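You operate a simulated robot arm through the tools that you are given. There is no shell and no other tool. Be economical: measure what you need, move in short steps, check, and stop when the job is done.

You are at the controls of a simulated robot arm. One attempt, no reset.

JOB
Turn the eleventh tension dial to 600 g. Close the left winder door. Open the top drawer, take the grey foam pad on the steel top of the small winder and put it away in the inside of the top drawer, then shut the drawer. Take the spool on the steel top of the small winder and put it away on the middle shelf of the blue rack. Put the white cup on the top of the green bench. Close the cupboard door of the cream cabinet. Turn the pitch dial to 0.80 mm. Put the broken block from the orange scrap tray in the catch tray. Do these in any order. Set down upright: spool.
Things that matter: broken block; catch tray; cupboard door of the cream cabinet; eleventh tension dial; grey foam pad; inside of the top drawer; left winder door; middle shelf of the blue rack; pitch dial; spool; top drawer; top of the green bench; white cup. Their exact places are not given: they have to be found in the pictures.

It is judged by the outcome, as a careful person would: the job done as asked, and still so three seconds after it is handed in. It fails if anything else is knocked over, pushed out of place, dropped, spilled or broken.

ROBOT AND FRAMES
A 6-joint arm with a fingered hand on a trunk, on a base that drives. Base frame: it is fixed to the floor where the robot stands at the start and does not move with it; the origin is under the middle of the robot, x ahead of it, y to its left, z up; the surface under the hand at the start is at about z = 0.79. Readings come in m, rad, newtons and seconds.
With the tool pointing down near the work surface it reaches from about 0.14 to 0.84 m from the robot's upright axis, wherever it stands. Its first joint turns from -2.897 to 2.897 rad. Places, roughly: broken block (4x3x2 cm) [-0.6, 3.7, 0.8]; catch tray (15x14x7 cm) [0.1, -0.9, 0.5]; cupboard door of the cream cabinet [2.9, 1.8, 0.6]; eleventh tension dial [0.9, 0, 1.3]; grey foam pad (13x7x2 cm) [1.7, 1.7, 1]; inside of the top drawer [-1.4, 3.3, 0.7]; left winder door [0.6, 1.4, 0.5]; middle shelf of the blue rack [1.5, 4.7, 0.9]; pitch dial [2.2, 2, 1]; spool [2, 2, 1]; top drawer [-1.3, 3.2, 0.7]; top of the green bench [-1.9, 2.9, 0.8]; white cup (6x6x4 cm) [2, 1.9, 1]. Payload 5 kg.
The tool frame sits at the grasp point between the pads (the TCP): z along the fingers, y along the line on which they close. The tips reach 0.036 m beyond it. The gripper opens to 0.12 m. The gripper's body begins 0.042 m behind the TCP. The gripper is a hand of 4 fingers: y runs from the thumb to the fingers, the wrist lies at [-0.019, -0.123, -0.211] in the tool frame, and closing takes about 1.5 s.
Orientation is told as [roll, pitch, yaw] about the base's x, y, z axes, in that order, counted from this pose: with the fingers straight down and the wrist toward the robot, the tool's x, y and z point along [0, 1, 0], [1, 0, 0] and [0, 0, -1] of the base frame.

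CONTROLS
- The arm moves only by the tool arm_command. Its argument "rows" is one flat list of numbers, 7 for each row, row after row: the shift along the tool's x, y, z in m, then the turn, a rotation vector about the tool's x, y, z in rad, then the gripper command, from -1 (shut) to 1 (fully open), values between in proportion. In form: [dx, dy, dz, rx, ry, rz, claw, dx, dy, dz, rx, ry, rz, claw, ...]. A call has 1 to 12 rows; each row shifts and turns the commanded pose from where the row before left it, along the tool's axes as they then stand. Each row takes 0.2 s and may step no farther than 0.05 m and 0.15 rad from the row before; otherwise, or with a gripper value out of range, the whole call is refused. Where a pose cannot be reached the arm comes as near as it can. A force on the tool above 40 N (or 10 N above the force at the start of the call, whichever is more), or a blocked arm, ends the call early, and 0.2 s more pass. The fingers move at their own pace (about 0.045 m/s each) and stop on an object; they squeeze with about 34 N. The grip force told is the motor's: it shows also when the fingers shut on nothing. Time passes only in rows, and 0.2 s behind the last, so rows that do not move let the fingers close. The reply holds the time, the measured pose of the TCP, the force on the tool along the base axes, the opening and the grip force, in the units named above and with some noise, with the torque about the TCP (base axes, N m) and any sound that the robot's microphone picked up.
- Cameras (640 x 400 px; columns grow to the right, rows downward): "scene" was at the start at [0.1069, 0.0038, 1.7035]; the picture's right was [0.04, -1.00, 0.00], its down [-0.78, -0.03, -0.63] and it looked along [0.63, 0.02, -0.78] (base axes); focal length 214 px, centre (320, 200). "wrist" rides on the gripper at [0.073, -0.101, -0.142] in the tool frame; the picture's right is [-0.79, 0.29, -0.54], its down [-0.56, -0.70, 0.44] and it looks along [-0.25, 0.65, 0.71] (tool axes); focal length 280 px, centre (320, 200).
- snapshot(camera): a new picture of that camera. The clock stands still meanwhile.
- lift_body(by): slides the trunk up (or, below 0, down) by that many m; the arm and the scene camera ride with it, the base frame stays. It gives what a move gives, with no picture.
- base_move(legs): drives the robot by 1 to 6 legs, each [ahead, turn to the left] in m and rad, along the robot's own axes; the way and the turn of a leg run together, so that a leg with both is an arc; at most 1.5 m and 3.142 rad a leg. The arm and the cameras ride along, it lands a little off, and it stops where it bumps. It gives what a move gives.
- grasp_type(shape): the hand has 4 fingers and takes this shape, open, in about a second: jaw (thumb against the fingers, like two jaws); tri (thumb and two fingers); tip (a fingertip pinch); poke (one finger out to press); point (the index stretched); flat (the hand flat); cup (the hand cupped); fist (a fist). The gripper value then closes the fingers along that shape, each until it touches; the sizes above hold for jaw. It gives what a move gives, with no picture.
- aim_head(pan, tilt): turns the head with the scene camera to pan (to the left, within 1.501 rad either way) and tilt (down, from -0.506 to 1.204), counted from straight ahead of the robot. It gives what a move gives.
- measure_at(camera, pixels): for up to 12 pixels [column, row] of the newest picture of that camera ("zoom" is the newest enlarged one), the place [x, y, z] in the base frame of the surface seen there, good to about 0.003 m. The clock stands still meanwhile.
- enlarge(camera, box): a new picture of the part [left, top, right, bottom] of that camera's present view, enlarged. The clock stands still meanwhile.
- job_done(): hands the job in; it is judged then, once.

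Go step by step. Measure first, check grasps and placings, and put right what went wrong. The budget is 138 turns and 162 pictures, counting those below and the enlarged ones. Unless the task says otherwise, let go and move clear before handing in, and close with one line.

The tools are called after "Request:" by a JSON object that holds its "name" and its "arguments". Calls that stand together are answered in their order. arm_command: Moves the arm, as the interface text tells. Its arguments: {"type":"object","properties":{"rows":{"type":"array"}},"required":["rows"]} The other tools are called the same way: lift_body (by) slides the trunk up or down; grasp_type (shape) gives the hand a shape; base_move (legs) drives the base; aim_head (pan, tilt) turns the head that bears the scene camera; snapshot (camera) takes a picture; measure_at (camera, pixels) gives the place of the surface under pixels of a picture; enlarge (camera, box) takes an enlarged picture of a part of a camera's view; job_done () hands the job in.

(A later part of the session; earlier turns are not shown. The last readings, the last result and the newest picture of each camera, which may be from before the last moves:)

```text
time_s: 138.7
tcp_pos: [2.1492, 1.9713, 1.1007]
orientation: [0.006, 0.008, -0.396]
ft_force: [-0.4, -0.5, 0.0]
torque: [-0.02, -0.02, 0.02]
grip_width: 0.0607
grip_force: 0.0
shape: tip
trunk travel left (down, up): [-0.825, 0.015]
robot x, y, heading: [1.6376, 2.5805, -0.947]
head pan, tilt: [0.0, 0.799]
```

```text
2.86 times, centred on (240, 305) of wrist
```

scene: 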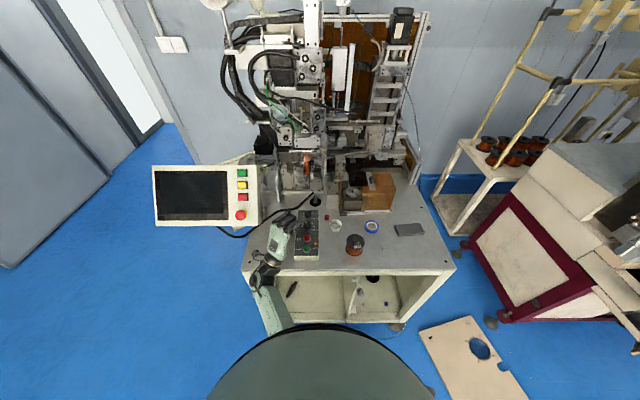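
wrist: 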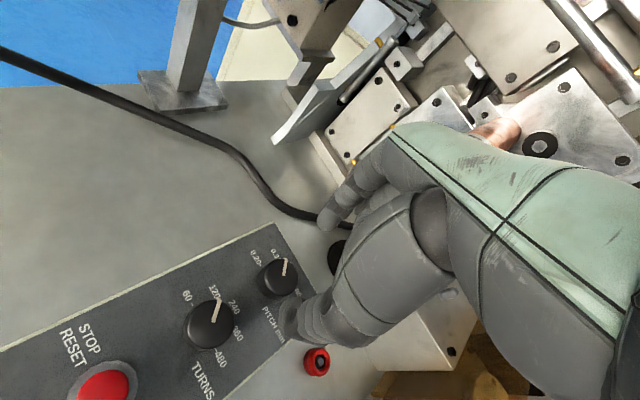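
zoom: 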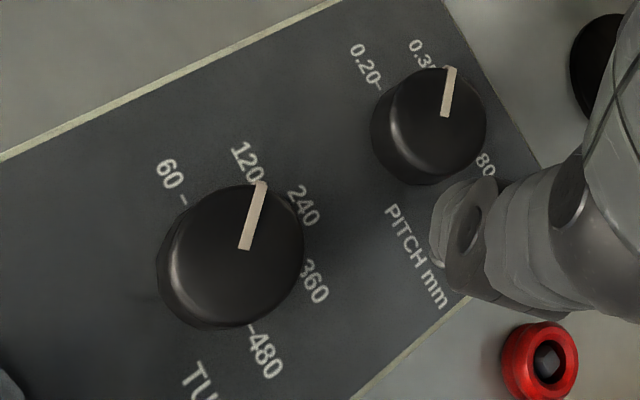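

Labels are about 45–50° apart; 0.80 sits ≈ +48°, pointer now ≈ −50°. Descend and grip, then turn clockwise 1.0 rad.

Request:
{"name": "arm_command", "arguments": {"rows": [0, 0, 0.03, 0, 0, 0, 0, 0, 0, 0.025, 0, 0, 0, 0, 0, 0, 0.012, 0, 0, 0, 0, 0, 0, 0, 0, 0, 0, -1, 0, 0, 0, 0, 0, 0, -1, 0, 0, 0, 0, 0, 0, -1, 0, 0, 0, 0, 0, 0, -1, 0, 0, 0, 0, 0, 0, -1, 0, 0, 0, 0, 0, 0, -1]}}

Request:
{"name": "arm_command", "arguments": {"rows": [0, 0, 0, 0, 0, 0.125, -1, 0, 0, 0, 0, 0, 0.125, -1, 0, 0, 0, 0, 0, 0.125, -1, 0, 0, 0, 0, 0, 0.125, -1, 0, 0, 0, 0, 0, 0.125, -1, 0, 0, 0, 0, 0, 0.125, -1, 0, 0, 0, 0, 0, 0.125, -1, 0, 0, 0, 0, 0, 0.125, -1, 0, 0, 0, 0, 0, 0, -1]}}

Request:
{"name": "snapshot", "arguments": {"camera": "wrist"}}

```text
time_s: 140.7
tcp_pos: [2.1484, 1.9724, 1.0338]
orientation: [0.007, 0.011, -0.397]
ft_force: [0.9, 0.3, -0.9]
torque: [0.0, -0.06, -0.01]
grip_width: 0.0275
grip_force: 33.9
shape: tip
trunk travel left (down, up): [-0.825, 0.015]
robot x, y, heading: [1.6382, 2.5824, -0.943]
head pan, tilt: [0.0, 0.799]
```

```text
time_s: 142.7
tcp_pos: [2.1506, 1.974, 1.0337]
orientation: [-0.005, 0.008, -1.399]
ft_force: [10.2, 2.6, -1.2]
torque: [0.11, -0.25, 0.05]
grip_width: 0.0274
grip_force: 34.1
shape: tip
trunk travel left (down, up): [-0.825, 0.015]
robot x, y, heading: [1.6384, 2.5815, -0.942]
head pan, tilt: [0.0, 0.799]
```

```text
95 pictures are left
```

wrist: 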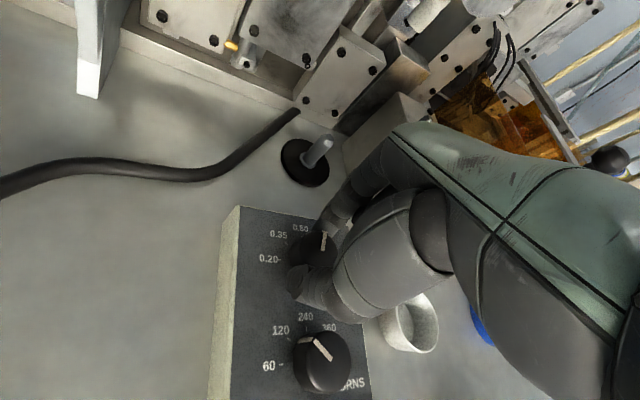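

Pointer is now near the 0.50 (top) mark. Regrasp to avoid swinging the wrist toward the touch panel: open, rise, roll back 1 rad, descend, grip.

Request:
{"name": "arm_command", "arguments": {"rows": [0, 0, 0, 0, 0, 0, 0, 0, 0, 0, 0, 0, 0, 0, 0, 0, -0.04, 0, 0, 0, 0, 0, 0, 0, 0, 0, -0.145, 0, 0, 0, 0, 0, 0, -0.145, 0, 0, 0, 0, 0, 0, -0.145, 0, 0, 0, 0, 0, 0, -0.145, 0, 0, 0, 0, 0, 0, -0.145, 0, 0, 0, 0, 0, 0, -0.145, 0, 0, 0, 0, 0, 0, 0, 0]}}

Request:
{"name": "enlarge", "arguments": {"camera": "wrist", "box": [200, 210, 340, 350]}}

```text
time_s: 144.8
tcp_pos: [2.1488, 1.9715, 1.0745]
orientation: [0.005, 0.011, -0.529]
ft_force: [0.1, -0.6, -0.5]
torque: [0.0, 0.01, 0.0]
grip_width: 0.0597
grip_force: 0.1
shape: tip
trunk travel left (down, up): [-0.825, 0.015]
robot x, y, heading: [1.6351, 2.5815, -0.947]
head pan, tilt: [0.0, 0.799]
```

```text
2.86 times, centred on (270, 280) of wrist
```

zoom: 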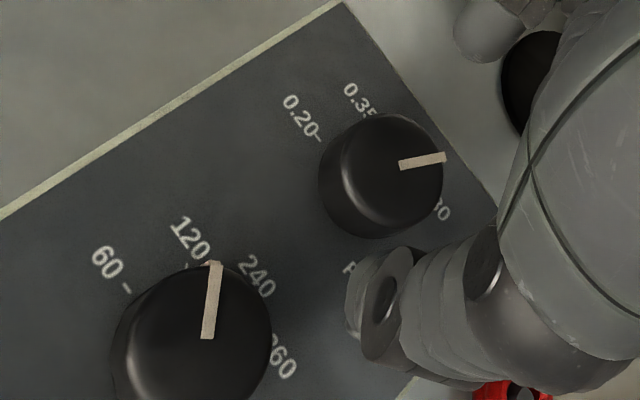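

Regrip and turn another 0.65 rad, then release, rise and inspect.

Request:
{"name": "arm_command", "arguments": {"rows": [0, 0, 0.02, 0, 0, 0, 0, 0, 0, 0.021, 0, 0, 0, 0, 0, 0, 0, 0, 0, 0, -1, 0, 0, 0, 0, 0, 0, -1, 0, 0, 0, 0, 0, 0, -1, 0, 0, 0, 0, 0, 0, -1, 0, 0, 0, 0, 0, 0.13, -1, 0, 0, 0, 0, 0, 0.13, -1, 0, 0, 0, 0, 0, 0.13, -1, 0, 0, 0, 0, 0, 0.13, -1, 0, 0, 0, 0, 0, 0.13, -1, 0, 0, 0, 0, 0, 0, -1]}}

Request:
{"name": "arm_command", "arguments": {"rows": [0, 0, 0, 0, 0, 0, 0, 0, 0, 0, 0, 0, 0, 0, 0, 0, -0.05, 0, 0, 0, 0, 0, 0, -0.05, 0, 0, 0, 0, 0, -0.04, -0.04, 0, 0, 0, 0, 0, -0.04, 0, 0, 0, 0, 0, 0, -0.03, 0, 0, 0, 0, 0]}}

Request:
{"name": "snapshot", "arguments": {"camera": "wrist"}}

Request:
{"name": "enlarge", "arguments": {"camera": "scene", "box": [290, 200, 330, 250]}}

```text
time_s: 147.4
tcp_pos: [2.1518, 1.9734, 1.0322]
orientation: [-0.004, 0.01, -1.178]
ft_force: [15.9, 9.5, -2.2]
torque: [0.18, -0.52, 0.45]
grip_width: 0.0261
grip_force: 34.1
shape: tip
trunk travel left (down, up): [-0.825, 0.015]
robot x, y, heading: [1.6362, 2.5794, -0.945]
head pan, tilt: [0.0, 0.799]
```

```text
refused: row 5 steps farther than a row can; nothing moved
```

```text
93 pictures are left
```

wrist: 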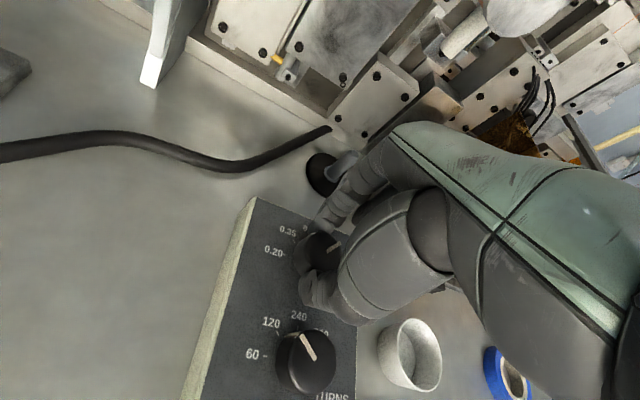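

```text
8.00 times, centred on (310, 225) of scene
```

zoom: 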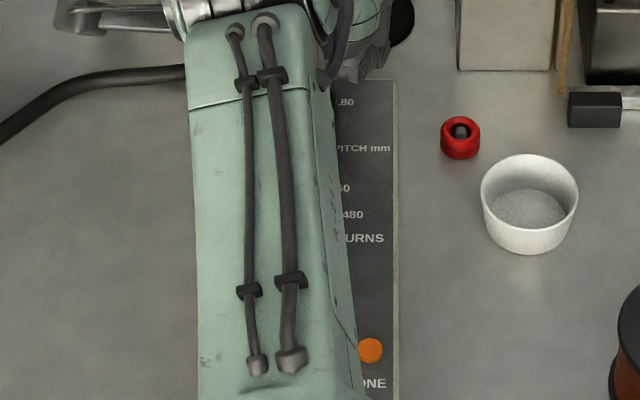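

Release, rise and pull back so the head camera sees the dial.

Request:
{"name": "arm_command", "arguments": {"rows": [0, 0, 0, 0, 0, 0, 0, 0, 0, 0, 0, 0, 0, 0, 0, 0, -0.05, 0, 0, 0, 0, 0, 0, -0.05, 0, 0, 0, 0, -0.03, -0.03, 0, 0, 0, 0, 0, -0.03, -0.03, 0, 0, 0, 0, 0, -0.03, -0.03, 0, 0, 0, 0, 0, -0.03, -0.03, 0, 0, 0, 0, 0, -0.03, -0.03, 0, 0, 0, 0, 0]}}

Request:
{"name": "enlarge", "arguments": {"camera": "scene", "box": [290, 200, 330, 250]}}

Request:
{"name": "snapshot", "arguments": {"camera": "wrist"}}

```text
time_s: 149.4
tcp_pos: [1.9511, 2.0524, 1.1362]
orientation: [-0.002, 0.011, -1.177]
ft_force: [0.5, -0.1, -0.3]
torque: [-0.04, 0.0, 0.0]
grip_width: 0.0602
grip_force: 0.0
shape: tip
trunk travel left (down, up): [-0.825, 0.015]
robot x, y, heading: [1.6344, 2.5786, -0.948]
head pan, tilt: [0.0, 0.799]
```

```text
8.00 times, centred on (310, 225) of scene
```

zoom: 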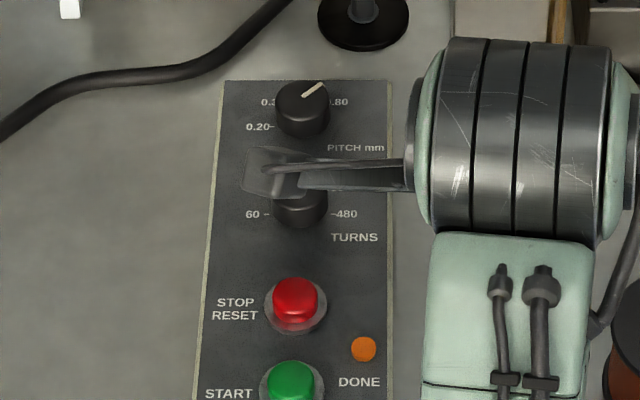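

```text
90 pictures are left
```

wrist: 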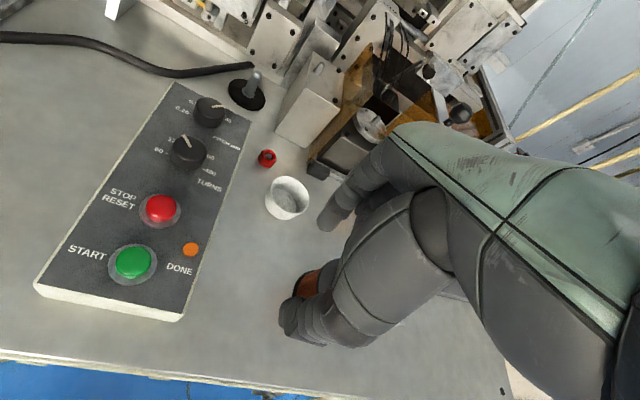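

Request:
{"name": "enlarge", "arguments": {"camera": "wrist", "box": [165, 85, 245, 135]}}

Request:
{"name": "enlarge", "arguments": {"camera": "scene", "box": [302, 206, 320, 220]}}

```text
8.00 times, centred on (205, 110) of wrist
```

zoom: 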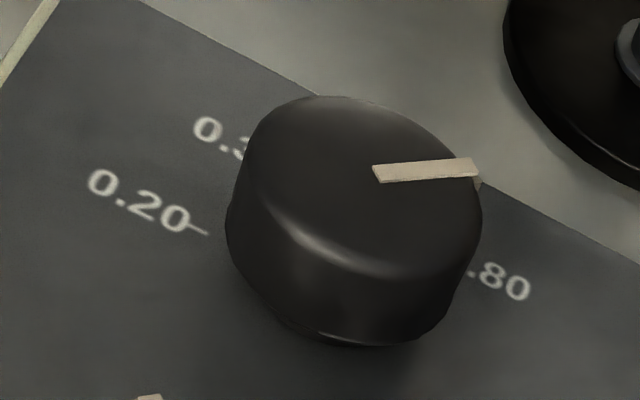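

```text
16.00 times, centred on (311, 213) of scene
```

zoom: 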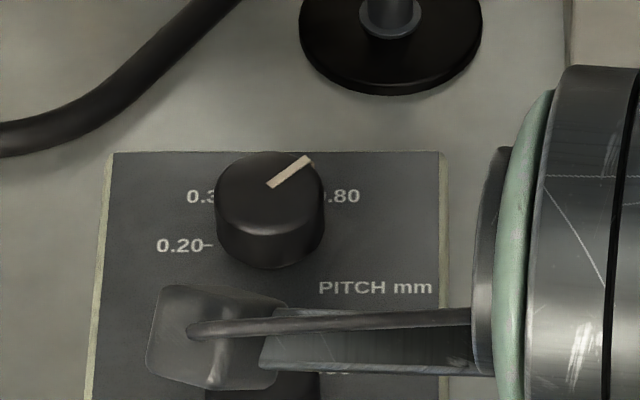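

The pointer reads about 0.80 (46° vs. symmetric −46° start); I'll re-check from another angle later. Now drive around to the left side of the cream cabinet to find its open door.

Request:
{"name": "base_move", "arguments": {"legs": [[-0.5, 0], [0, 1.27], [1.0, 0], [0, -0.9]]}}

Request:
{"name": "aim_head", "arguments": {"pan": -0.3, "tilt": 0.6}}

Request:
{"name": "snapshot", "arguments": {"camera": "scene"}}

```text
time_s: 160.0
tcp_pos: [2.6032, 3.3652, 1.1319]
orientation: [-0.003, 0.015, 0.112]
ft_force: [1.4, -0.2, -0.7]
torque: [0.0, 0.04, -0.01]
grip_width: 0.0602
grip_force: 0.0
shape: tip
trunk travel left (down, up): [-0.825, 0.015]
robot x, y, heading: [2.0045, 3.2054, 0.346]
head pan, tilt: [0.0, 0.799]
stopped in leg 3: the robot was blocked; the commanded pose is now the measured one
```

```text
time_s: 160.8
tcp_pos: [2.5993, 3.3599, 1.1358]
orientation: [0.0, 0.011, 0.112]
ft_force: [0.0, -0.7, 0.3]
torque: [0.03, -0.03, -0.02]
grip_width: 0.0598
grip_force: 0.0
shape: tip
trunk travel left (down, up): [-0.825, 0.015]
robot x, y, heading: [2.0039, 3.1998, 0.345]
head pan, tilt: [-0.3, 0.6]
```

```text
87 pictures are left
```

scene: 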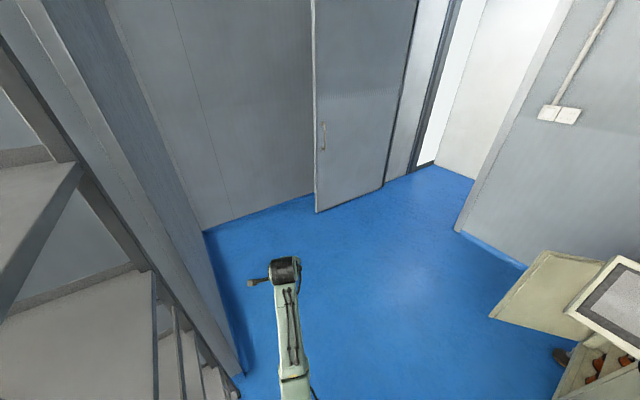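

Bumped something at left; cupboard door is visible ajar at (545,290). Measure surroundings before moving.

Request:
{"name": "measure_at", "arguments": {"camera": "scene", "pixels": [[60, 370], [60, 210], [240, 370], [205, 235], [200, 340], [545, 290], [540, 255], [495, 315], [590, 335], [315, 212], [460, 230], [600, 370]]}}

Request:
{"name": "aim_head", "arguments": {"pan": 1.0, "tilt": 0.8}}

Request:
{"name": "snapshot", "arguments": {"camera": "scene"}}

```text
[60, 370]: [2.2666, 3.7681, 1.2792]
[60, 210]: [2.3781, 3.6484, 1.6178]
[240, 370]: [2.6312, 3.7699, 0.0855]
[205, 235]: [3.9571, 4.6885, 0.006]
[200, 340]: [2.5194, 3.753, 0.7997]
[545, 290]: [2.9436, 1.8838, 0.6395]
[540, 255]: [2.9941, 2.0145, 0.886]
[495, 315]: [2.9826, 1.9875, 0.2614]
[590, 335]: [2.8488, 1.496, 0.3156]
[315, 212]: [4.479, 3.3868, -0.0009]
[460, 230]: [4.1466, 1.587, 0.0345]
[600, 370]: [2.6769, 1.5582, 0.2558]
```

```text
time_s: 162.2
tcp_pos: [2.5991, 3.3598, 1.1354]
orientation: [-0.002, 0.011, 0.112]
ft_force: [0.5, -0.5, 0.7]
torque: [0.01, -0.03, -0.02]
grip_width: 0.0595
grip_force: 0.1
shape: tip
trunk travel left (down, up): [-0.825, 0.015]
robot x, y, heading: [2.0009, 3.203, 0.347]
head pan, tilt: [1.0, 0.799]
```

```text
86 pictures are left
```

scene: 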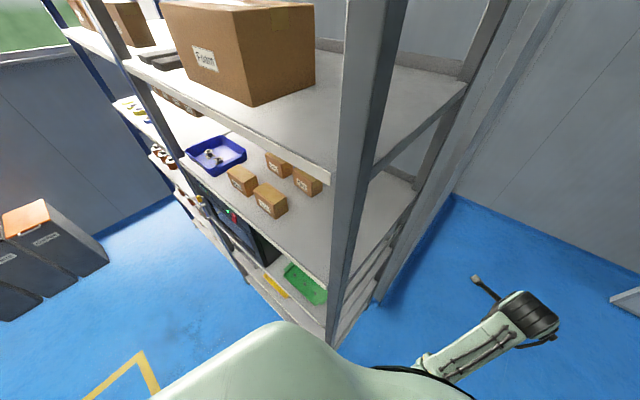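

I touched the grey rack's near corner (nothing disturbed). The cupboard door: free edge (2.99,2.01), hinge ≈(2.79,1.50), z 0.26–0.89. I'll back off and drive to (2.9,2.72), facing −y.

Request:
{"name": "base_move", "arguments": {"legs": [[-0.12, 0], [0, -0.75], [1.08, 0], [0, -1.17]]}}

Request:
{"name": "aim_head", "arguments": {"pan": 0, "tilt": 0.8}}

Request:
{"name": "snapshot", "arguments": {"camera": "scene"}}

```text
time_s: 175.0
tcp_pos: [2.8246, 2.1221, 1.1345]
orientation: [-0.002, 0.011, -1.806]
ft_force: [0.9, 0.7, -0.4]
torque: [0.05, 0.02, 0.0]
grip_width: 0.0599
grip_force: 0.0
shape: tip
trunk travel left (down, up): [-0.825, 0.015]
robot x, y, heading: [2.8737, 2.7371, -1.573]
head pan, tilt: [1.0, 0.799]
```

```text
time_s: 176.2
tcp_pos: [2.8234, 2.1231, 1.1355]
orientation: [-0.002, 0.011, -1.806]
ft_force: [0.6, 0.1, -0.8]
torque: [0.02, -0.01, 0.01]
grip_width: 0.0596
grip_force: 0.0
shape: tip
trunk travel left (down, up): [-0.825, 0.015]
robot x, y, heading: [2.8814, 2.7405, -1.573]
head pan, tilt: [0.0, 0.799]
```

```text
85 pictures are left
```

scene: 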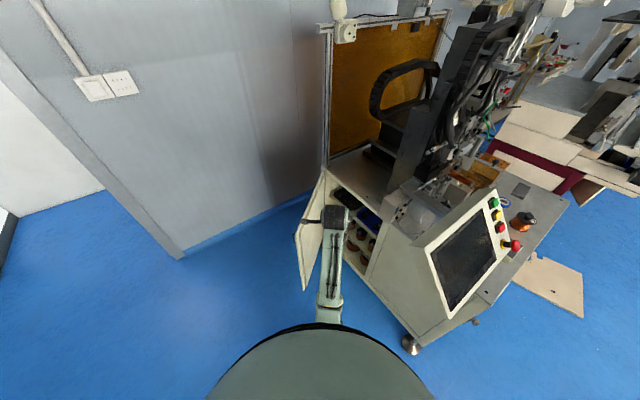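

Request:
{"name": "enlarge", "arguments": {"camera": "scene", "box": [270, 150, 410, 300]}}

Request:
{"name": "measure_at", "arguments": {"camera": "zoom", "pixels": [[135, 170], [180, 60], [110, 240], [120, 330], [160, 120], [145, 200], [240, 120], [300, 180], [170, 75]]}}

Request:
{"name": "measure_at", "arguments": {"camera": "scene", "pixels": [[425, 250], [445, 310], [500, 190], [405, 300], [340, 160]]}}

```text
2.67 times, centred on (340, 225) of scene
```

zoom: 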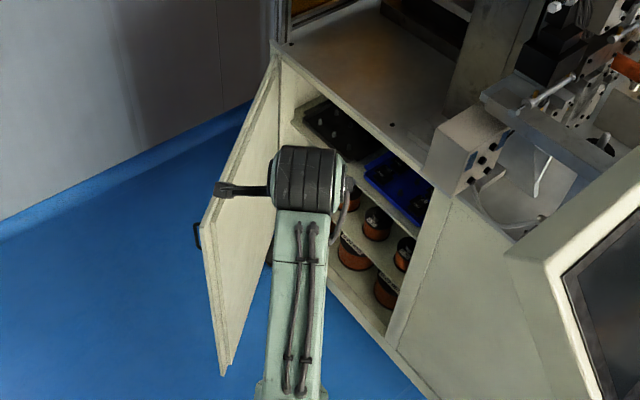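

```text
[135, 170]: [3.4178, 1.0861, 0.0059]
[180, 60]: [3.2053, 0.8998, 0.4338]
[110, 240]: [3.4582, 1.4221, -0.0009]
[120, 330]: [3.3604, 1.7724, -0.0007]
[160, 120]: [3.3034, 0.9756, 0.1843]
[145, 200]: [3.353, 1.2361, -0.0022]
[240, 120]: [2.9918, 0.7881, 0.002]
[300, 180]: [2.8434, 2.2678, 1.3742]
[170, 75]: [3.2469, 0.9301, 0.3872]
```

```text
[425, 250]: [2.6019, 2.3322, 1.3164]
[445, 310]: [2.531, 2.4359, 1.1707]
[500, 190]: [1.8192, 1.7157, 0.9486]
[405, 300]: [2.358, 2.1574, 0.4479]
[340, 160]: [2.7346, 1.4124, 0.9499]
```

Request:
{"name": "measure_at", "arguments": {"camera": "zoom", "pixels": [[207, 228], [270, 75], [225, 360], [196, 235], [240, 150], [235, 250], [290, 60], [285, 120]]}}

Request:
{"name": "grasp_type", "arguments": {"shape": "fist"}}

Request:
{"name": "lift_body", "arguments": {"by": -0.1}}

```text
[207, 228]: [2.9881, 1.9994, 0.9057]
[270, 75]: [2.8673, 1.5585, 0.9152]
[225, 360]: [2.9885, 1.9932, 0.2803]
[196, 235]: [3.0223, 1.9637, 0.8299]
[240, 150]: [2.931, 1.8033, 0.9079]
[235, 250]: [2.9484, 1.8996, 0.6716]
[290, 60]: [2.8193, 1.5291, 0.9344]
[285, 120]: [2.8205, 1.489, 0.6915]
```

```text
time_s: 177.1
tcp_pos: [2.824, 2.123, 1.1348]
orientation: [-0.003, 0.012, -1.806]
ft_force: [0.3, 0.0, -0.3]
torque: [0.0, 0.01, -0.03]
grip_width: 0.0001
grip_force: 0.0
shape: fist
trunk travel left (down, up): [-0.825, 0.015]
robot x, y, heading: [2.876, 2.7379, -1.575]
head pan, tilt: [0.0, 0.799]
```

```text
time_s: 178.5
tcp_pos: [2.8243, 2.1232, 1.0352]
orientation: [-0.002, 0.011, -1.807]
ft_force: [0.3, 0.4, 0.0]
torque: [0.0, -0.02, 0.0]
grip_width: 0.0
grip_force: 0.0
shape: fist
trunk travel left (down, up): [-0.725, 0.115]
robot x, y, heading: [2.879, 2.738, -1.573]
head pan, tilt: [0.0, 0.799]
```

Door hinge (2.84,1.52), free edge (2.99,2.00), top z 0.905. Shift the robot to ≈(3.0,2.55), hand travelling above the door.

Request:
{"name": "base_move", "arguments": {"legs": [[0, 0.565], [0.22, 0], [0, -0.565]]}}

Request:
{"name": "snapshot", "arguments": {"camera": "scene"}}

```text
time_s: 183.9
tcp_pos: [2.9386, 1.9378, 1.0346]
orientation: [-0.001, 0.01, -1.808]
ft_force: [-0.2, 1.1, 0.1]
torque: [0.01, 0.0, 0.01]
grip_width: 0.0
grip_force: 0.1
shape: fist
trunk travel left (down, up): [-0.725, 0.115]
robot x, y, heading: [2.9945, 2.5501, -1.579]
head pan, tilt: [0.0, 0.799]
```

```text
83 pictures are left
```

scene: 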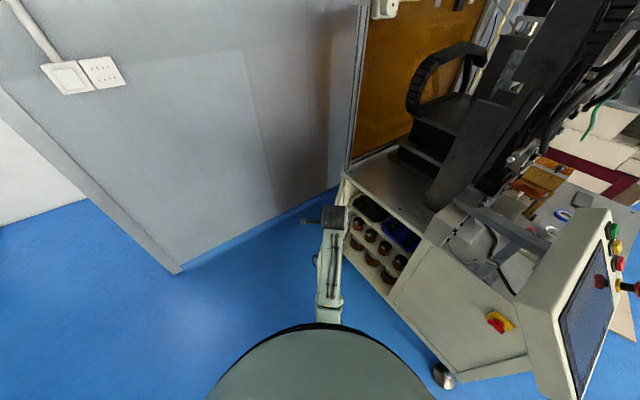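

Request:
{"name": "arm_command", "arguments": {"rows": [0.042, 0.002, 0, 0, 0, 0, 0, 0.042, 0.002, 0, 0, 0, 0, 0, 0.042, 0.002, 0, 0, 0, 0, 0, 0.042, 0.002, 0, 0, 0, 0, 0, 0.042, 0.002, 0, 0, 0, 0, 0]}}

Request:
{"name": "lift_body", "arguments": {"by": -0.25}}

Request:
{"name": "snapshot", "arguments": {"camera": "scene"}}

```text
time_s: 185.1
tcp_pos: [3.1416, 1.8777, 1.0337]
orientation: [-0.004, 0.012, -1.813]
ft_force: [0.1, -1.2, 0.2]
torque: [0.01, 0.0, 0.0]
grip_width: 0.0001
grip_force: 0.0
shape: fist
trunk travel left (down, up): [-0.725, 0.115]
robot x, y, heading: [2.9931, 2.5528, -1.583]
head pan, tilt: [0.0, 0.799]
```

```text
time_s: 187.7
tcp_pos: [3.1402, 1.878, 0.7847]
orientation: [-0.001, 0.011, -1.809]
ft_force: [-0.8, 0.3, 0.7]
torque: [0.01, -0.02, 0.03]
grip_width: 0.0002
grip_force: 0.0
shape: fist
trunk travel left (down, up): [-0.475, 0.365]
robot x, y, heading: [2.9945, 2.5541, -1.58]
head pan, tilt: [0.0, 0.799]
```

```text
82 pictures are left
```

scene: 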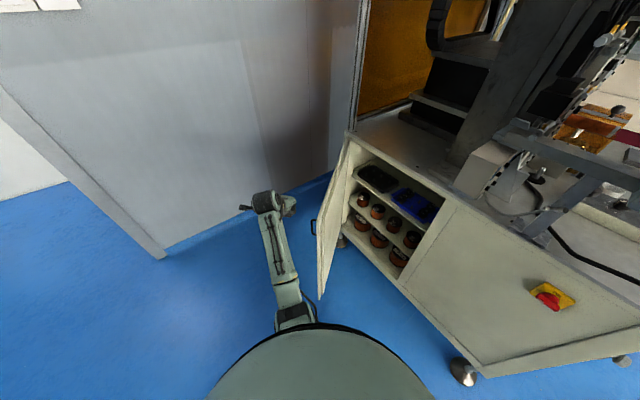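

Hand is outside the door. Sweep it in −x.

Request:
{"name": "arm_command", "arguments": {"rows": [-0.043, 0.0122, 0, 0, 0, 0, 0, -0.043, 0.0122, 0, 0, 0, 0, 0, -0.043, 0.0122, 0, 0, 0, 0, 0, -0.043, 0.0122, 0, 0, 0, 0, 0, -0.043, 0.0122, 0, 0, 0, 0, 0, -0.043, 0.0122, 0, 0, 0, 0, 0, -0.043, 0.0122, 0, 0, 0, 0, 0, -0.043, 0.0122, 0, 0, 0, 0, 0]}}

Request:
{"name": "snapshot", "arguments": {"camera": "scene"}}

```text
time_s: 189.5
tcp_pos: [2.7807, 1.865, 0.7839]
orientation: [-0.001, 0.013, -1.809]
ft_force: [-1.6, 0.4, -0.4]
torque: [0.02, -0.04, -0.03]
grip_width: 0.0
grip_force: 0.0
shape: fist
trunk travel left (down, up): [-0.475, 0.365]
robot x, y, heading: [2.9997, 2.5522, -1.573]
head pan, tilt: [0.0, 0.799]
```

```text
81 pictures are left
```

scene: 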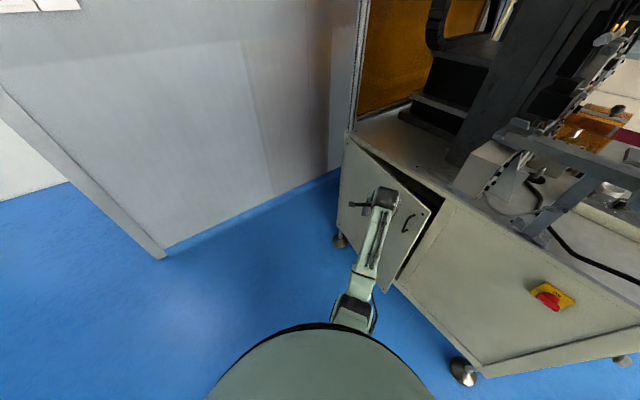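

Nearly closed. Push on toward (−0.85,−0.5).

Request:
{"name": "arm_command", "arguments": {"rows": [-0.0213, 0.0206, 0, 0, 0, 0, 0, -0.0213, 0.0206, 0, 0, 0, 0, 0, -0.0213, 0.0206, 0, 0, 0, 0, 0, -0.0213, 0.0206, 0, 0, 0, 0, 0, -0.0213, 0.0206, 0, 0, 0, 0, 0, -0.0213, 0.0206, 0, 0, 0, 0, 0]}}

Request:
{"name": "snapshot", "arguments": {"camera": "scene"}}

```text
time_s: 190.4
tcp_pos: [2.6994, 1.8156, 0.7824]
orientation: [0.006, 0.021, -1.802]
ft_force: [9.7, 10.5, 4.2]
torque: [-0.85, 0.91, -0.3]
grip_width: 0.0
grip_force: 0.1
shape: fist
trunk travel left (down, up): [-0.475, 0.365]
robot x, y, heading: [2.9914, 2.5526, -1.577]
head pan, tilt: [0.0, 0.799]
stopped in row 4: the force on the tool passed its limit at 77 N (the readings are from after the stop); the commanded pose is now the measured one
```

```text
80 pictures are left
```

scene: 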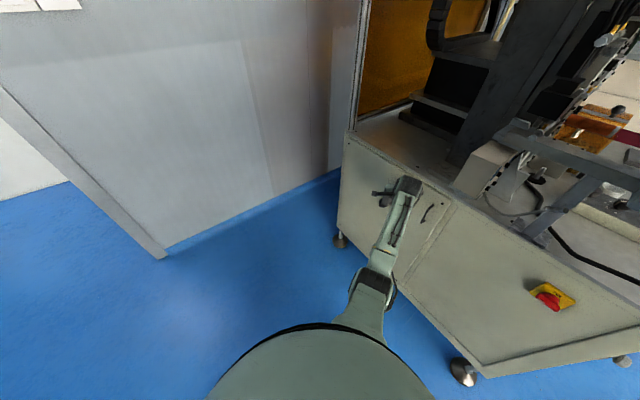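

Door is flush. Back the hand away, raise the trunk, and look at the pitch dial from this side.

Request:
{"name": "arm_command", "arguments": {"rows": [0.0255, -0.031, 0, 0, 0, 0, 0, 0.0255, -0.031, 0, 0, 0, 0, 0, 0.0255, -0.031, 0, 0, 0, 0, 0, 0.03, -0.02, 0, 0, 0, 0, 0, 0.04, 0, 0, 0, 0, 0, 0, 0.04, 0, 0, 0, 0, 0, 0]}}

Request:
{"name": "lift_body", "arguments": {"by": 0.36}}

Request:
{"name": "aim_head", "arguments": {"pan": -0.7, "tilt": 0.7}}

Request:
{"name": "snapshot", "arguments": {"camera": "scene"}}

```text
time_s: 191.8
tcp_pos: [2.9076, 1.8815, 0.7841]
orientation: [0.004, 0.02, -1.805]
ft_force: [0.2, 0.0, -0.4]
torque: [0.0, -0.01, -0.01]
grip_width: 0.0002
grip_force: 0.1
shape: fist
trunk travel left (down, up): [-0.475, 0.365]
robot x, y, heading: [2.9951, 2.5514, -1.58]
head pan, tilt: [0.0, 0.799]
```

```text
time_s: 195.3
tcp_pos: [2.9076, 1.8812, 1.1443]
orientation: [0.003, 0.021, -1.804]
ft_force: [-0.3, -0.5, 0.7]
torque: [-0.01, -0.01, 0.02]
grip_width: 0.0002
grip_force: 0.1
shape: fist
trunk travel left (down, up): [-0.835, 0.005]
robot x, y, heading: [2.9938, 2.5523, -1.578]
head pan, tilt: [0.0, 0.799]
```

```text
time_s: 196.4
tcp_pos: [2.9062, 1.8814, 1.1441]
orientation: [0.004, 0.022, -1.804]
ft_force: [-0.1, -0.3, -0.7]
torque: [-0.01, -0.02, 0.0]
grip_width: 0.0
grip_force: 0.1
shape: fist
trunk travel left (down, up): [-0.835, 0.005]
robot x, y, heading: [2.9946, 2.5491, -1.579]
head pan, tilt: [-0.7, 0.7]
```

```text
79 pictures are left
```

scene: 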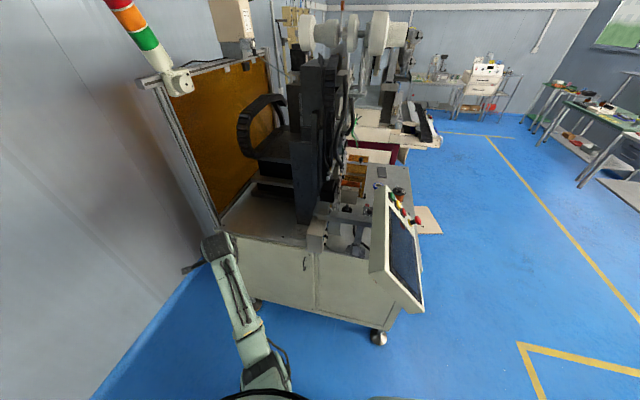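

The touch panel hides it. Tuck the hand, then drive back to the front of the small winder.

Request:
{"name": "arm_command", "arguments": {"rows": [0, -0.04, 0, 0, 0, 0, 0, 0, -0.04, 0, 0, 0, 0, 0, 0, -0.04, 0, 0, 0, 0, 0]}}

Request:
{"name": "base_move", "arguments": {"legs": [[-0.5, 0], [0, -1.34], [1.36, 0], [0, 1.97]]}}

Request:
{"name": "aim_head", "arguments": {"pan": 0, "tilt": 0.9}}

Request:
{"name": "snapshot", "arguments": {"camera": "scene"}}

```text
time_s: 197.2
tcp_pos: [2.9342, 2.0001, 1.1493]
orientation: [0.003, 0.017, -1.804]
ft_force: [0.3, 0.5, 0.1]
torque: [-0.01, 0.03, 0.02]
grip_width: 0.0
grip_force: 0.0
shape: fist
trunk travel left (down, up): [-0.835, 0.005]
robot x, y, heading: [2.9916, 2.5476, -1.581]
head pan, tilt: [-0.7, 0.7]
```

```text
time_s: 217.0
tcp_pos: [1.9684, 2.2617, 1.1482]
orientation: [0.002, 0.022, -1.15]
ft_force: [0.7, 0.0, 0.1]
torque: [0.02, 0.01, 0.02]
grip_width: 0.0
grip_force: 0.2
shape: fist
trunk travel left (down, up): [-0.835, 0.005]
robot x, y, heading: [1.6834, 2.7402, -0.925]
head pan, tilt: [-0.7, 0.7]
```

```text
time_s: 218.1
tcp_pos: [1.9679, 2.2641, 1.1479]
orientation: [0.004, 0.02, -1.148]
ft_force: [-0.2, 0.1, 0.4]
torque: [-0.03, 0.02, -0.02]
grip_width: 0.0001
grip_force: 0.0
shape: fist
trunk travel left (down, up): [-0.835, 0.005]
robot x, y, heading: [1.6803, 2.739, -0.924]
head pan, tilt: [0.0, 0.901]
```

```text
78 pictures are left
```

scene: 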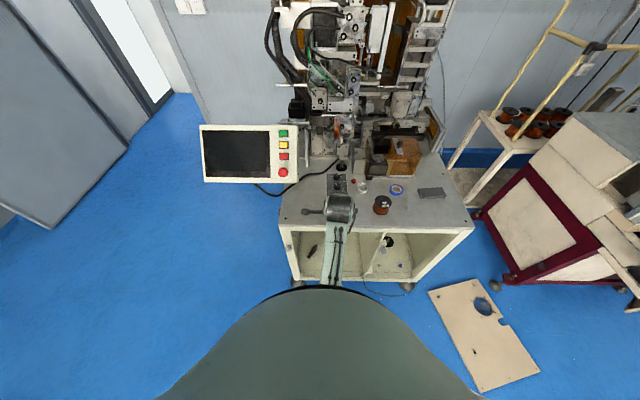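

Shift the hand right, then drive 0.2 m closer for a steeper view of the dial.

Request:
{"name": "arm_command", "arguments": {"rows": [-0.04, 0, 0, 0, 0, 0, 0, -0.04, 0, 0, 0, 0, 0, 0, -0.04, 0, 0, 0, 0, 0, 0, -0.04, 0, 0, 0, 0, 0, 0]}}

Request:
{"name": "base_move", "arguments": {"legs": [[0.2, 0]]}}

Request:
{"name": "snapshot", "arguments": {"camera": "scene"}}

```text
time_s: 219.1
tcp_pos: [1.8212, 2.1961, 1.1474]
orientation: [0.005, 0.021, -1.15]
ft_force: [-0.2, -0.4, 1.0]
torque: [-0.01, 0.0, -0.02]
grip_width: 0.0
grip_force: 0.1
shape: fist
trunk travel left (down, up): [-0.835, 0.005]
robot x, y, heading: [1.6797, 2.7414, -0.921]
head pan, tilt: [0.0, 0.901]
```

```text
time_s: 220.7
tcp_pos: [1.9418, 2.039, 1.1478]
orientation: [0.002, 0.02, -1.149]
ft_force: [0.3, -0.4, -0.4]
torque: [-0.02, -0.02, -0.03]
grip_width: 0.0001
grip_force: 0.0
shape: fist
trunk travel left (down, up): [-0.835, 0.005]
robot x, y, heading: [1.7983, 2.5825, -0.922]
head pan, tilt: [0.0, 0.901]
```

```text
77 pictures are left
```

scene: 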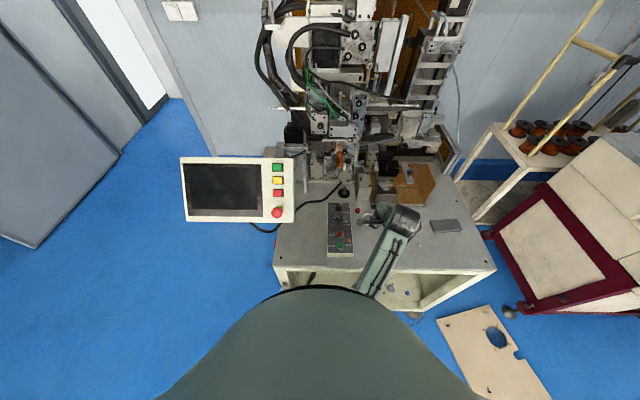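

Request:
{"name": "enlarge", "arguments": {"camera": "scene", "box": [324, 200, 352, 230]}}

Request:
{"name": "enlarge", "arguments": {"camera": "wrist", "box": [100, 100, 350, 300]}}

```text
13.33 times, centred on (338, 215) of scene
```

zoom: 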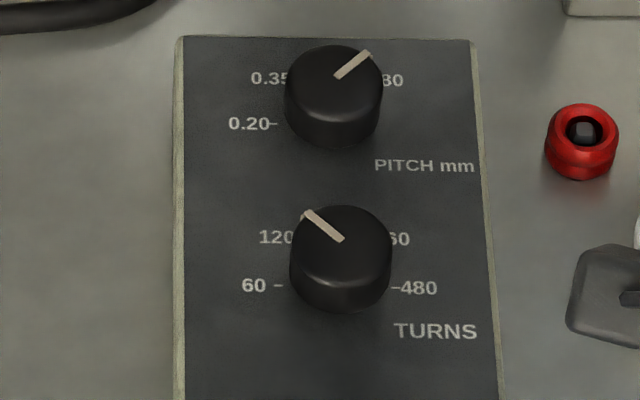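

```text
2.00 times, centred on (225, 200) of wrist
```

zoom: 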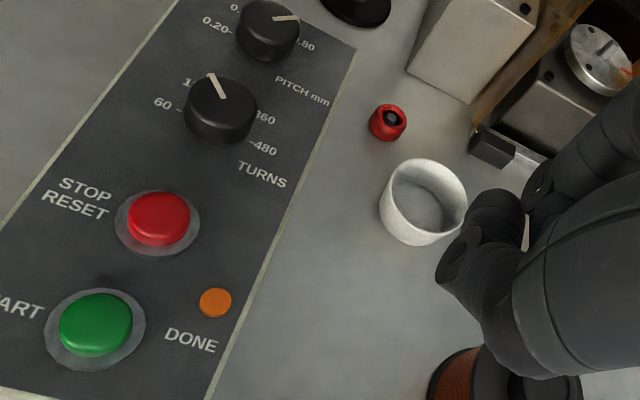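

PITCH pointer now exactly mirrors TURNS' pointer at 120, i.e. 0.80 — done. Next the spool: prepare a lateral grasp (tool y to the right, tilted 45°); first roll the hand while pulling it back, then measure the spool.

Request:
{"name": "grasp_type", "arguments": {"shape": "jaw"}}

Request:
{"name": "arm_command", "arguments": {"rows": [0, -0.03, -0.03, 0, 0, 0, 1, 0, -0.03, -0.03, 0, 0, 0, 1, 0, -0.03, 0, 0, 0, 0, 1, 0, 0, 0, 0, 0, 0.145, 1, 0, 0, 0, 0, 0, 0.145, 1, 0, 0, 0, 0, 0, 0.145, 1, 0, 0, 0, 0, 0, 0.145, 1, 0, 0, 0, 0, 0, 0.145, 1, 0, 0, 0, 0, 0, 0.145, 1, 0, 0, 0, 0, 0, 0.145, 1, 0, 0, 0, 0, 0, 0.145, 1]}}

Request:
{"name": "arm_command", "arguments": {"rows": [0, 0, 0, 0, 0, 0.145, 1, 0, 0, 0, 0, 0, 0.145, 1, 0, 0, 0, 0, 0.13, 0, 1, 0, 0, 0, 0, 0.13, 0, 1, 0, 0, 0, 0, 0.13, 0, 1, 0, 0, 0, 0, 0.13, 0, 1, 0, 0, 0, 0, 0.13, 0, 1, 0, 0, 0, 0, 0.13, 0, 1]}}

Request:
{"name": "snapshot", "arguments": {"camera": "scene"}}

Request:
{"name": "snapshot", "arguments": {"camera": "wrist"}}

```text
time_s: 221.6
tcp_pos: [1.9428, 2.0389, 1.1482]
orientation: [0.004, 0.021, -1.151]
ft_force: [0.1, 0.0, -0.2]
torque: [-0.01, 0.02, -0.01]
grip_width: 0.1196
grip_force: 0.1
shape: jaw
trunk travel left (down, up): [-0.835, 0.005]
robot x, y, heading: [1.7992, 2.5825, -0.925]
head pan, tilt: [0.0, 0.901]
```

```text
time_s: 224.0
tcp_pos: [1.8948, 2.1066, 1.1689]
orientation: [-0.015, 0.01, -2.31]
ft_force: [-0.2, 0.0, 0.2]
torque: [0.01, 0.02, 0.02]
grip_width: 0.1199
grip_force: 0.1
shape: jaw
out of reach, approached as far as the arm can: row 9, 10, 11
trunk travel left (down, up): [-0.835, 0.005]
robot x, y, heading: [1.8008, 2.5819, -0.925]
head pan, tilt: [0.0, 0.901]
```

```text
time_s: 225.8
tcp_pos: [1.878, 2.0864, 1.1353]
orientation: [0.771, 0.004, -2.599]
ft_force: [0.4, -0.4, 0.3]
torque: [0.03, 0.01, -0.03]
grip_width: 0.12
grip_force: 0.0
shape: jaw
out of reach, approached as far as the arm can: row 1, 2
trunk travel left (down, up): [-0.835, 0.005]
robot x, y, heading: [1.7985, 2.5779, -0.925]
head pan, tilt: [0.0, 0.901]
```

```text
74 pictures are left
```

scene: 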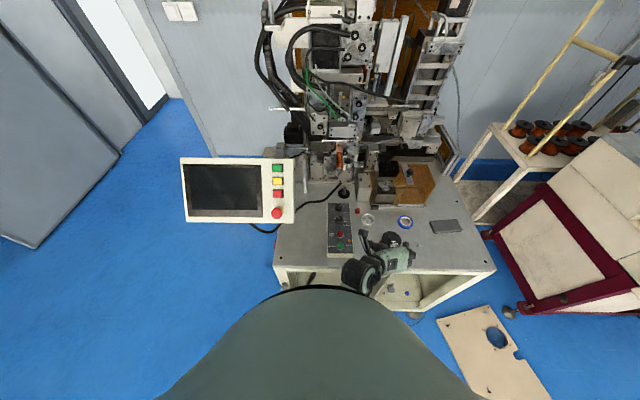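

```text
73 pictures are left
```

wrist: 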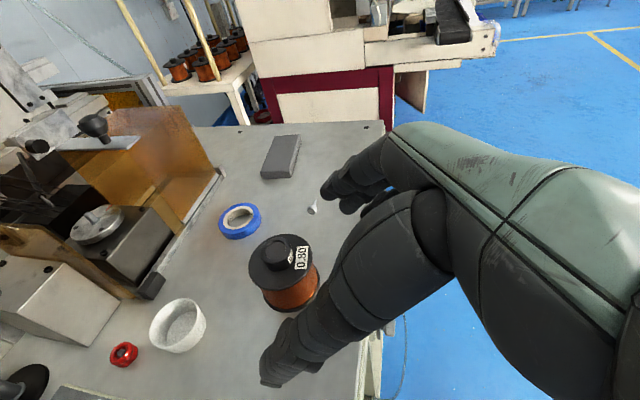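

Wrist view is clear: spool flange at (280,255). Measure it and neighbours.

Request:
{"name": "measure_at", "arguments": {"camera": "wrist", "pixels": [[253, 260], [309, 262], [280, 241], [283, 281], [283, 303], [312, 207], [238, 225], [180, 330], [285, 155], [320, 230], [268, 238]]}}

Request:
{"name": "enlarge", "arguments": {"camera": "wrist", "box": [220, 200, 380, 320]}}

```text
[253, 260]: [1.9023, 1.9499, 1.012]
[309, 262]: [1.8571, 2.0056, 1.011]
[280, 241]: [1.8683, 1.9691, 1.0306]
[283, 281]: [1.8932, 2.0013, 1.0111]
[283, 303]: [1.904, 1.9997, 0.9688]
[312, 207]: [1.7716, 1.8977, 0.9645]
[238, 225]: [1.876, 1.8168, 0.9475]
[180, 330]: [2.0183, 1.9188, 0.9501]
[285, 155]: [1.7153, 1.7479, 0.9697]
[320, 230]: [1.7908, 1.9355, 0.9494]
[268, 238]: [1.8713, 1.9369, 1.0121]
```

```text
3.33 times, centred on (300, 260) of wrist
```

zoom: 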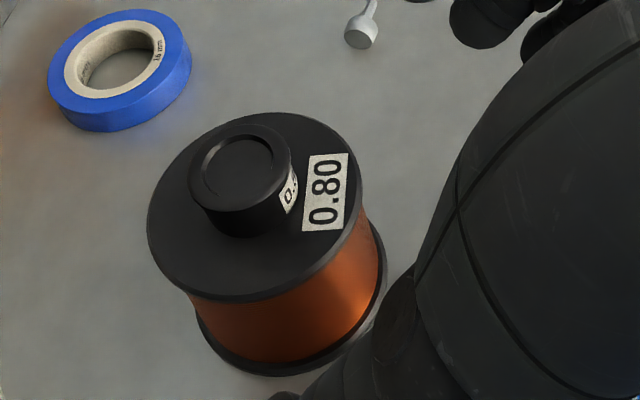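

Spool: axis (1.874,1.971), r 0.036, z 0.948–1.012. Align laterally, then advance along the fingers.

Request:
{"name": "arm_command", "arguments": {"rows": [-0.0095, 0.0209, 0, 0, 0, 0, 1, -0.0095, 0.0209, 0, 0, 0, 0, 1, -0.0095, 0.0209, 0, 0, 0, 0, 1, 0, 0, 0.03, 0, 0, 0, 1, 0, 0, 0.03, 0, 0, 0, 1, 0, 0, 0.03, 0, 0, 0, 1]}}

Request:
{"name": "snapshot", "arguments": {"camera": "wrist"}}

Request:
{"name": "enlarge", "arguments": {"camera": "scene", "box": [330, 195, 470, 295]}}

```text
time_s: 227.2
tcp_pos: [1.8482, 2.026, 1.0431]
orientation: [0.758, 0.003, -2.603]
ft_force: [1.8, 0.5, -0.5]
torque: [0.02, 0.06, -0.05]
grip_width: 0.12
grip_force: 0.0
shape: jaw
trunk travel left (down, up): [-0.835, 0.005]
robot x, y, heading: [1.7959, 2.5838, -0.921]
head pan, tilt: [0.0, 0.901]
```

```text
71 pictures are left
```

wrist: 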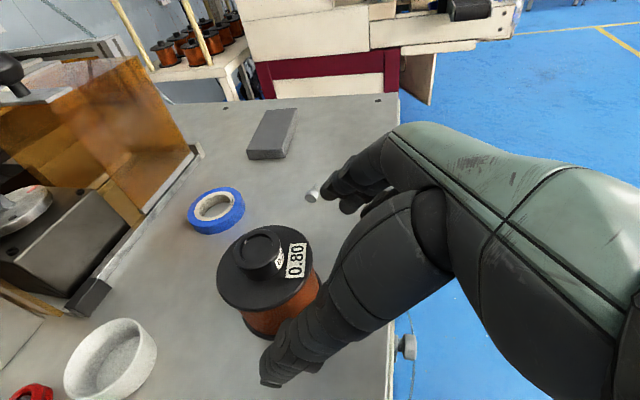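

```text
4.00 times, centred on (400, 245) of scene
```

zoom: 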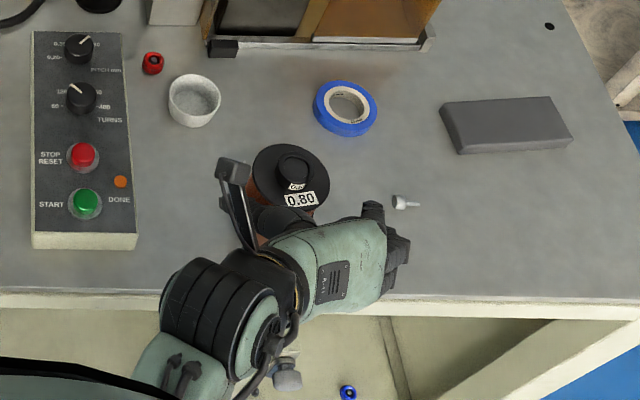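

Request:
{"name": "arm_command", "arguments": {"rows": [0.005, 0.003, 0.02, 0, 0, 0, 1, 0.005, 0.003, 0.02, 0, 0, 0, 1, 0, 0, 0.018, 0, 0, 0, 1, 0, 0, 0.01, 0, 0, 0, 1, 0, 0, 0, 0, 0, 0, 1]}}

Request:
{"name": "snapshot", "arguments": {"camera": "wrist"}}

Request:
{"name": "enlarge", "arguments": {"camera": "scene", "box": [350, 205, 450, 285]}}

```text
time_s: 228.4
tcp_pos: [1.8691, 1.9756, 1.0021]
orientation: [0.757, 0.005, -2.599]
ft_force: [0.2, 0.9, -0.3]
torque: [0.02, 0.0, 0.0]
grip_width: 0.1202
grip_force: 0.1
shape: jaw
trunk travel left (down, up): [-0.835, 0.005]
robot x, y, heading: [1.7994, 2.5823, -0.925]
head pan, tilt: [0.0, 0.901]
```

```text
69 pictures are left
```

wrist: 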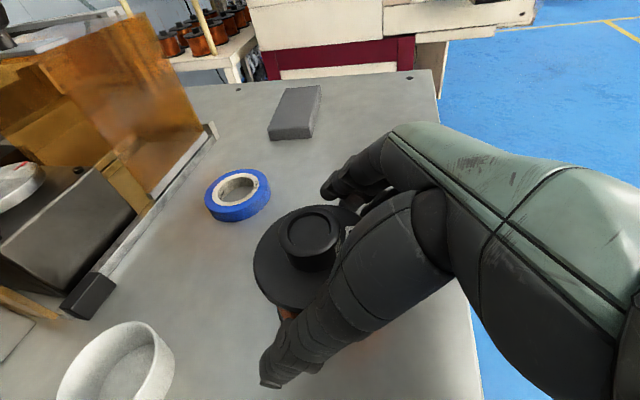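

```text
5.00 times, centred on (400, 245) of scene
```

zoom: 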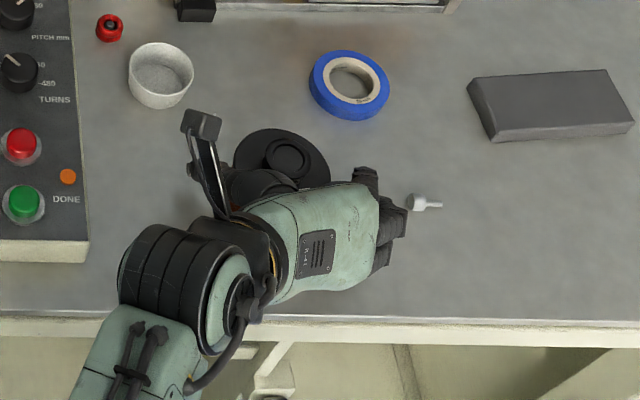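

Fingers straddle the spool with no contact. Close the grip.

Request:
{"name": "arm_command", "arguments": {"rows": [0, 0, 0, 0, 0, 0, -1, 0, 0, 0, 0, 0, 0, -1, 0, 0, 0, 0, 0, 0, -1, 0, 0, 0, 0, 0, 0, -1, 0, 0, 0, 0, 0, 0, -1, 0, 0, 0, 0, 0, 0, -1, 0, 0, 0, 0, 0, 0, -1, 0, 0, 0, 0, 0, 0, -1]}}

Request:
{"name": "snapshot", "arguments": {"camera": "wrist"}}

```text
time_s: 230.2
tcp_pos: [1.8678, 1.9749, 1.0022]
orientation: [0.761, 0.005, -2.601]
ft_force: [0.2, 2.4, 5.6]
torque: [-0.21, 0.27, -0.04]
grip_width: 0.0794
grip_force: 33.8
shape: jaw
trunk travel left (down, up): [-0.835, 0.005]
robot x, y, heading: [1.7988, 2.582, -0.919]
head pan, tilt: [0.0, 0.901]
```

```text
67 pictures are left
```

wrist: 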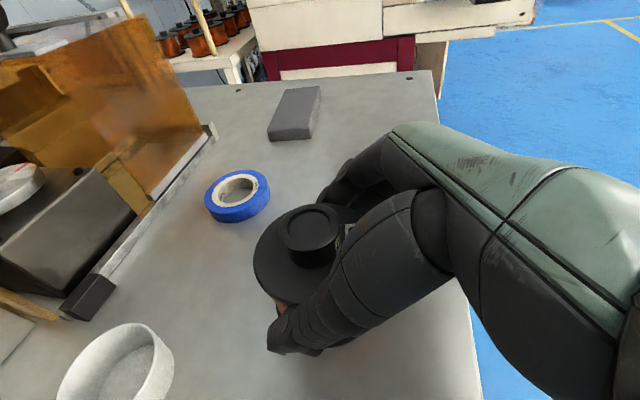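

Spool held (0.079 m, 34 N). Lift straight up 12 cm.

Request:
{"name": "arm_command", "arguments": {"rows": [0.014, 0, -0.0143, 0, 0, 0, -1, 0.0279, 0, -0.0287, 0, 0, 0, -1, 0.0279, 0, -0.0287, 0, 0, 0, -1, 0.0209, 0, -0.0215, 0, 0, 0, -1]}}

Request:
{"name": "snapshot", "arguments": {"camera": "wrist"}}

```text
time_s: 231.2
tcp_pos: [1.8672, 1.9734, 1.1298]
orientation: [0.757, 0.005, -2.602]
ft_force: [0.4, 0.1, -6.2]
torque: [0.02, 0.03, 0.02]
grip_width: 0.0793
grip_force: 33.9
shape: jaw
trunk travel left (down, up): [-0.835, 0.005]
robot x, y, heading: [1.7978, 2.5842, -0.926]
head pan, tilt: [0.0, 0.901]
```

```text
66 pictures are left
```

wrist: 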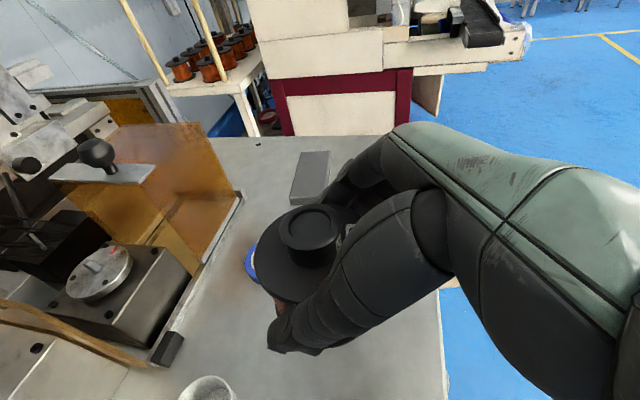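

Spool is up (≈0.6 kg). Back out and drive toward the blue rack, then look.

Request:
{"name": "base_move", "arguments": {"legs": [[-0.4, 0], [0, -1.6], [0, -1.62], [1.3, 0], [0, -1.5]]}}

Request:
{"name": "aim_head", "arguments": {"pan": 0, "tilt": 0.6}}

Request:
{"name": "snapshot", "arguments": {"camera": "scene"}}

```text
time_s: 254.4
tcp_pos: [1.4828, 4.0489, 1.1311]
orientation: [0.759, 0.006, -1.061]
ft_force: [-0.7, 0.3, -5.8]
torque: [-0.09, 0.02, 0.03]
grip_width: 0.0781
grip_force: 34.2
shape: jaw
trunk travel left (down, up): [-0.835, 0.005]
robot x, y, heading: [0.8706, 4.0018, 0.616]
head pan, tilt: [0.0, 0.901]
```

```text
time_s: 255.2
tcp_pos: [1.4829, 4.049, 1.1306]
orientation: [0.759, 0.007, -1.061]
ft_force: [-0.7, -0.1, -6.0]
torque: [-0.05, 0.03, 0.02]
grip_width: 0.0783
grip_force: 34.1
shape: jaw
trunk travel left (down, up): [-0.835, 0.005]
robot x, y, heading: [0.8699, 4.0006, 0.611]
head pan, tilt: [0.0, 0.6]
```

```text
65 pictures are left
```

scene: 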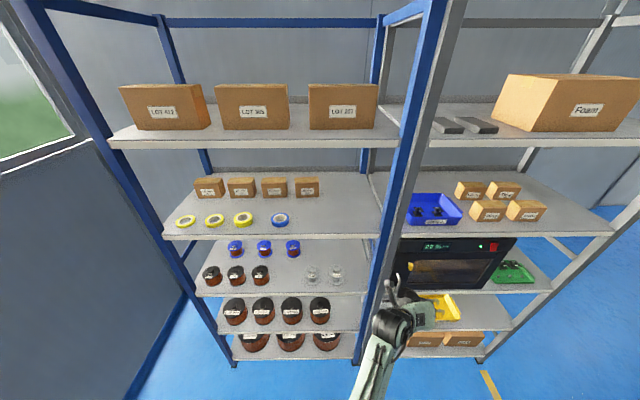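

Blue rack: five shelves; the middle is the third (small spools, bottles at ~(280,265)). Measure shelf heights, edges and free spots.

Request:
{"name": "measure_at", "arguments": {"camera": "scene", "pixels": [[250, 141], [280, 234], [280, 291], [285, 330], [345, 285], [350, 262], [310, 280], [205, 290], [285, 275], [340, 250], [375, 290], [410, 200]]}}

Request:
{"name": "enlarge", "arguments": {"camera": "scene", "box": [180, 220, 400, 350]}}

```text
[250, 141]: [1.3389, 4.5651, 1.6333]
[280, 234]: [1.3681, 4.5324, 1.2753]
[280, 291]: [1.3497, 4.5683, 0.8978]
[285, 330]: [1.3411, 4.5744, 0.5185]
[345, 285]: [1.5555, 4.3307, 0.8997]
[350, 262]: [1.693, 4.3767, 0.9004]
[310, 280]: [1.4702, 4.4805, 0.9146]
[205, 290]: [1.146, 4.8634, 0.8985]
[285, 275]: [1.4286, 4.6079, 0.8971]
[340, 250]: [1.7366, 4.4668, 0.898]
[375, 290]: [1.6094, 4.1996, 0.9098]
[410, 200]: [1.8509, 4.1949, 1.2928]
```

```text
2.91 times, centred on (290, 285) of scene
```

zoom: 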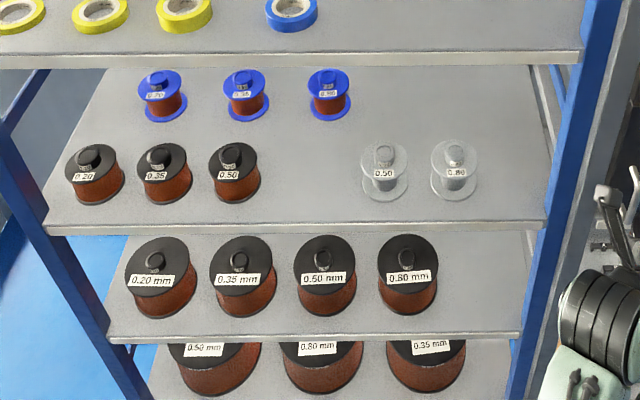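

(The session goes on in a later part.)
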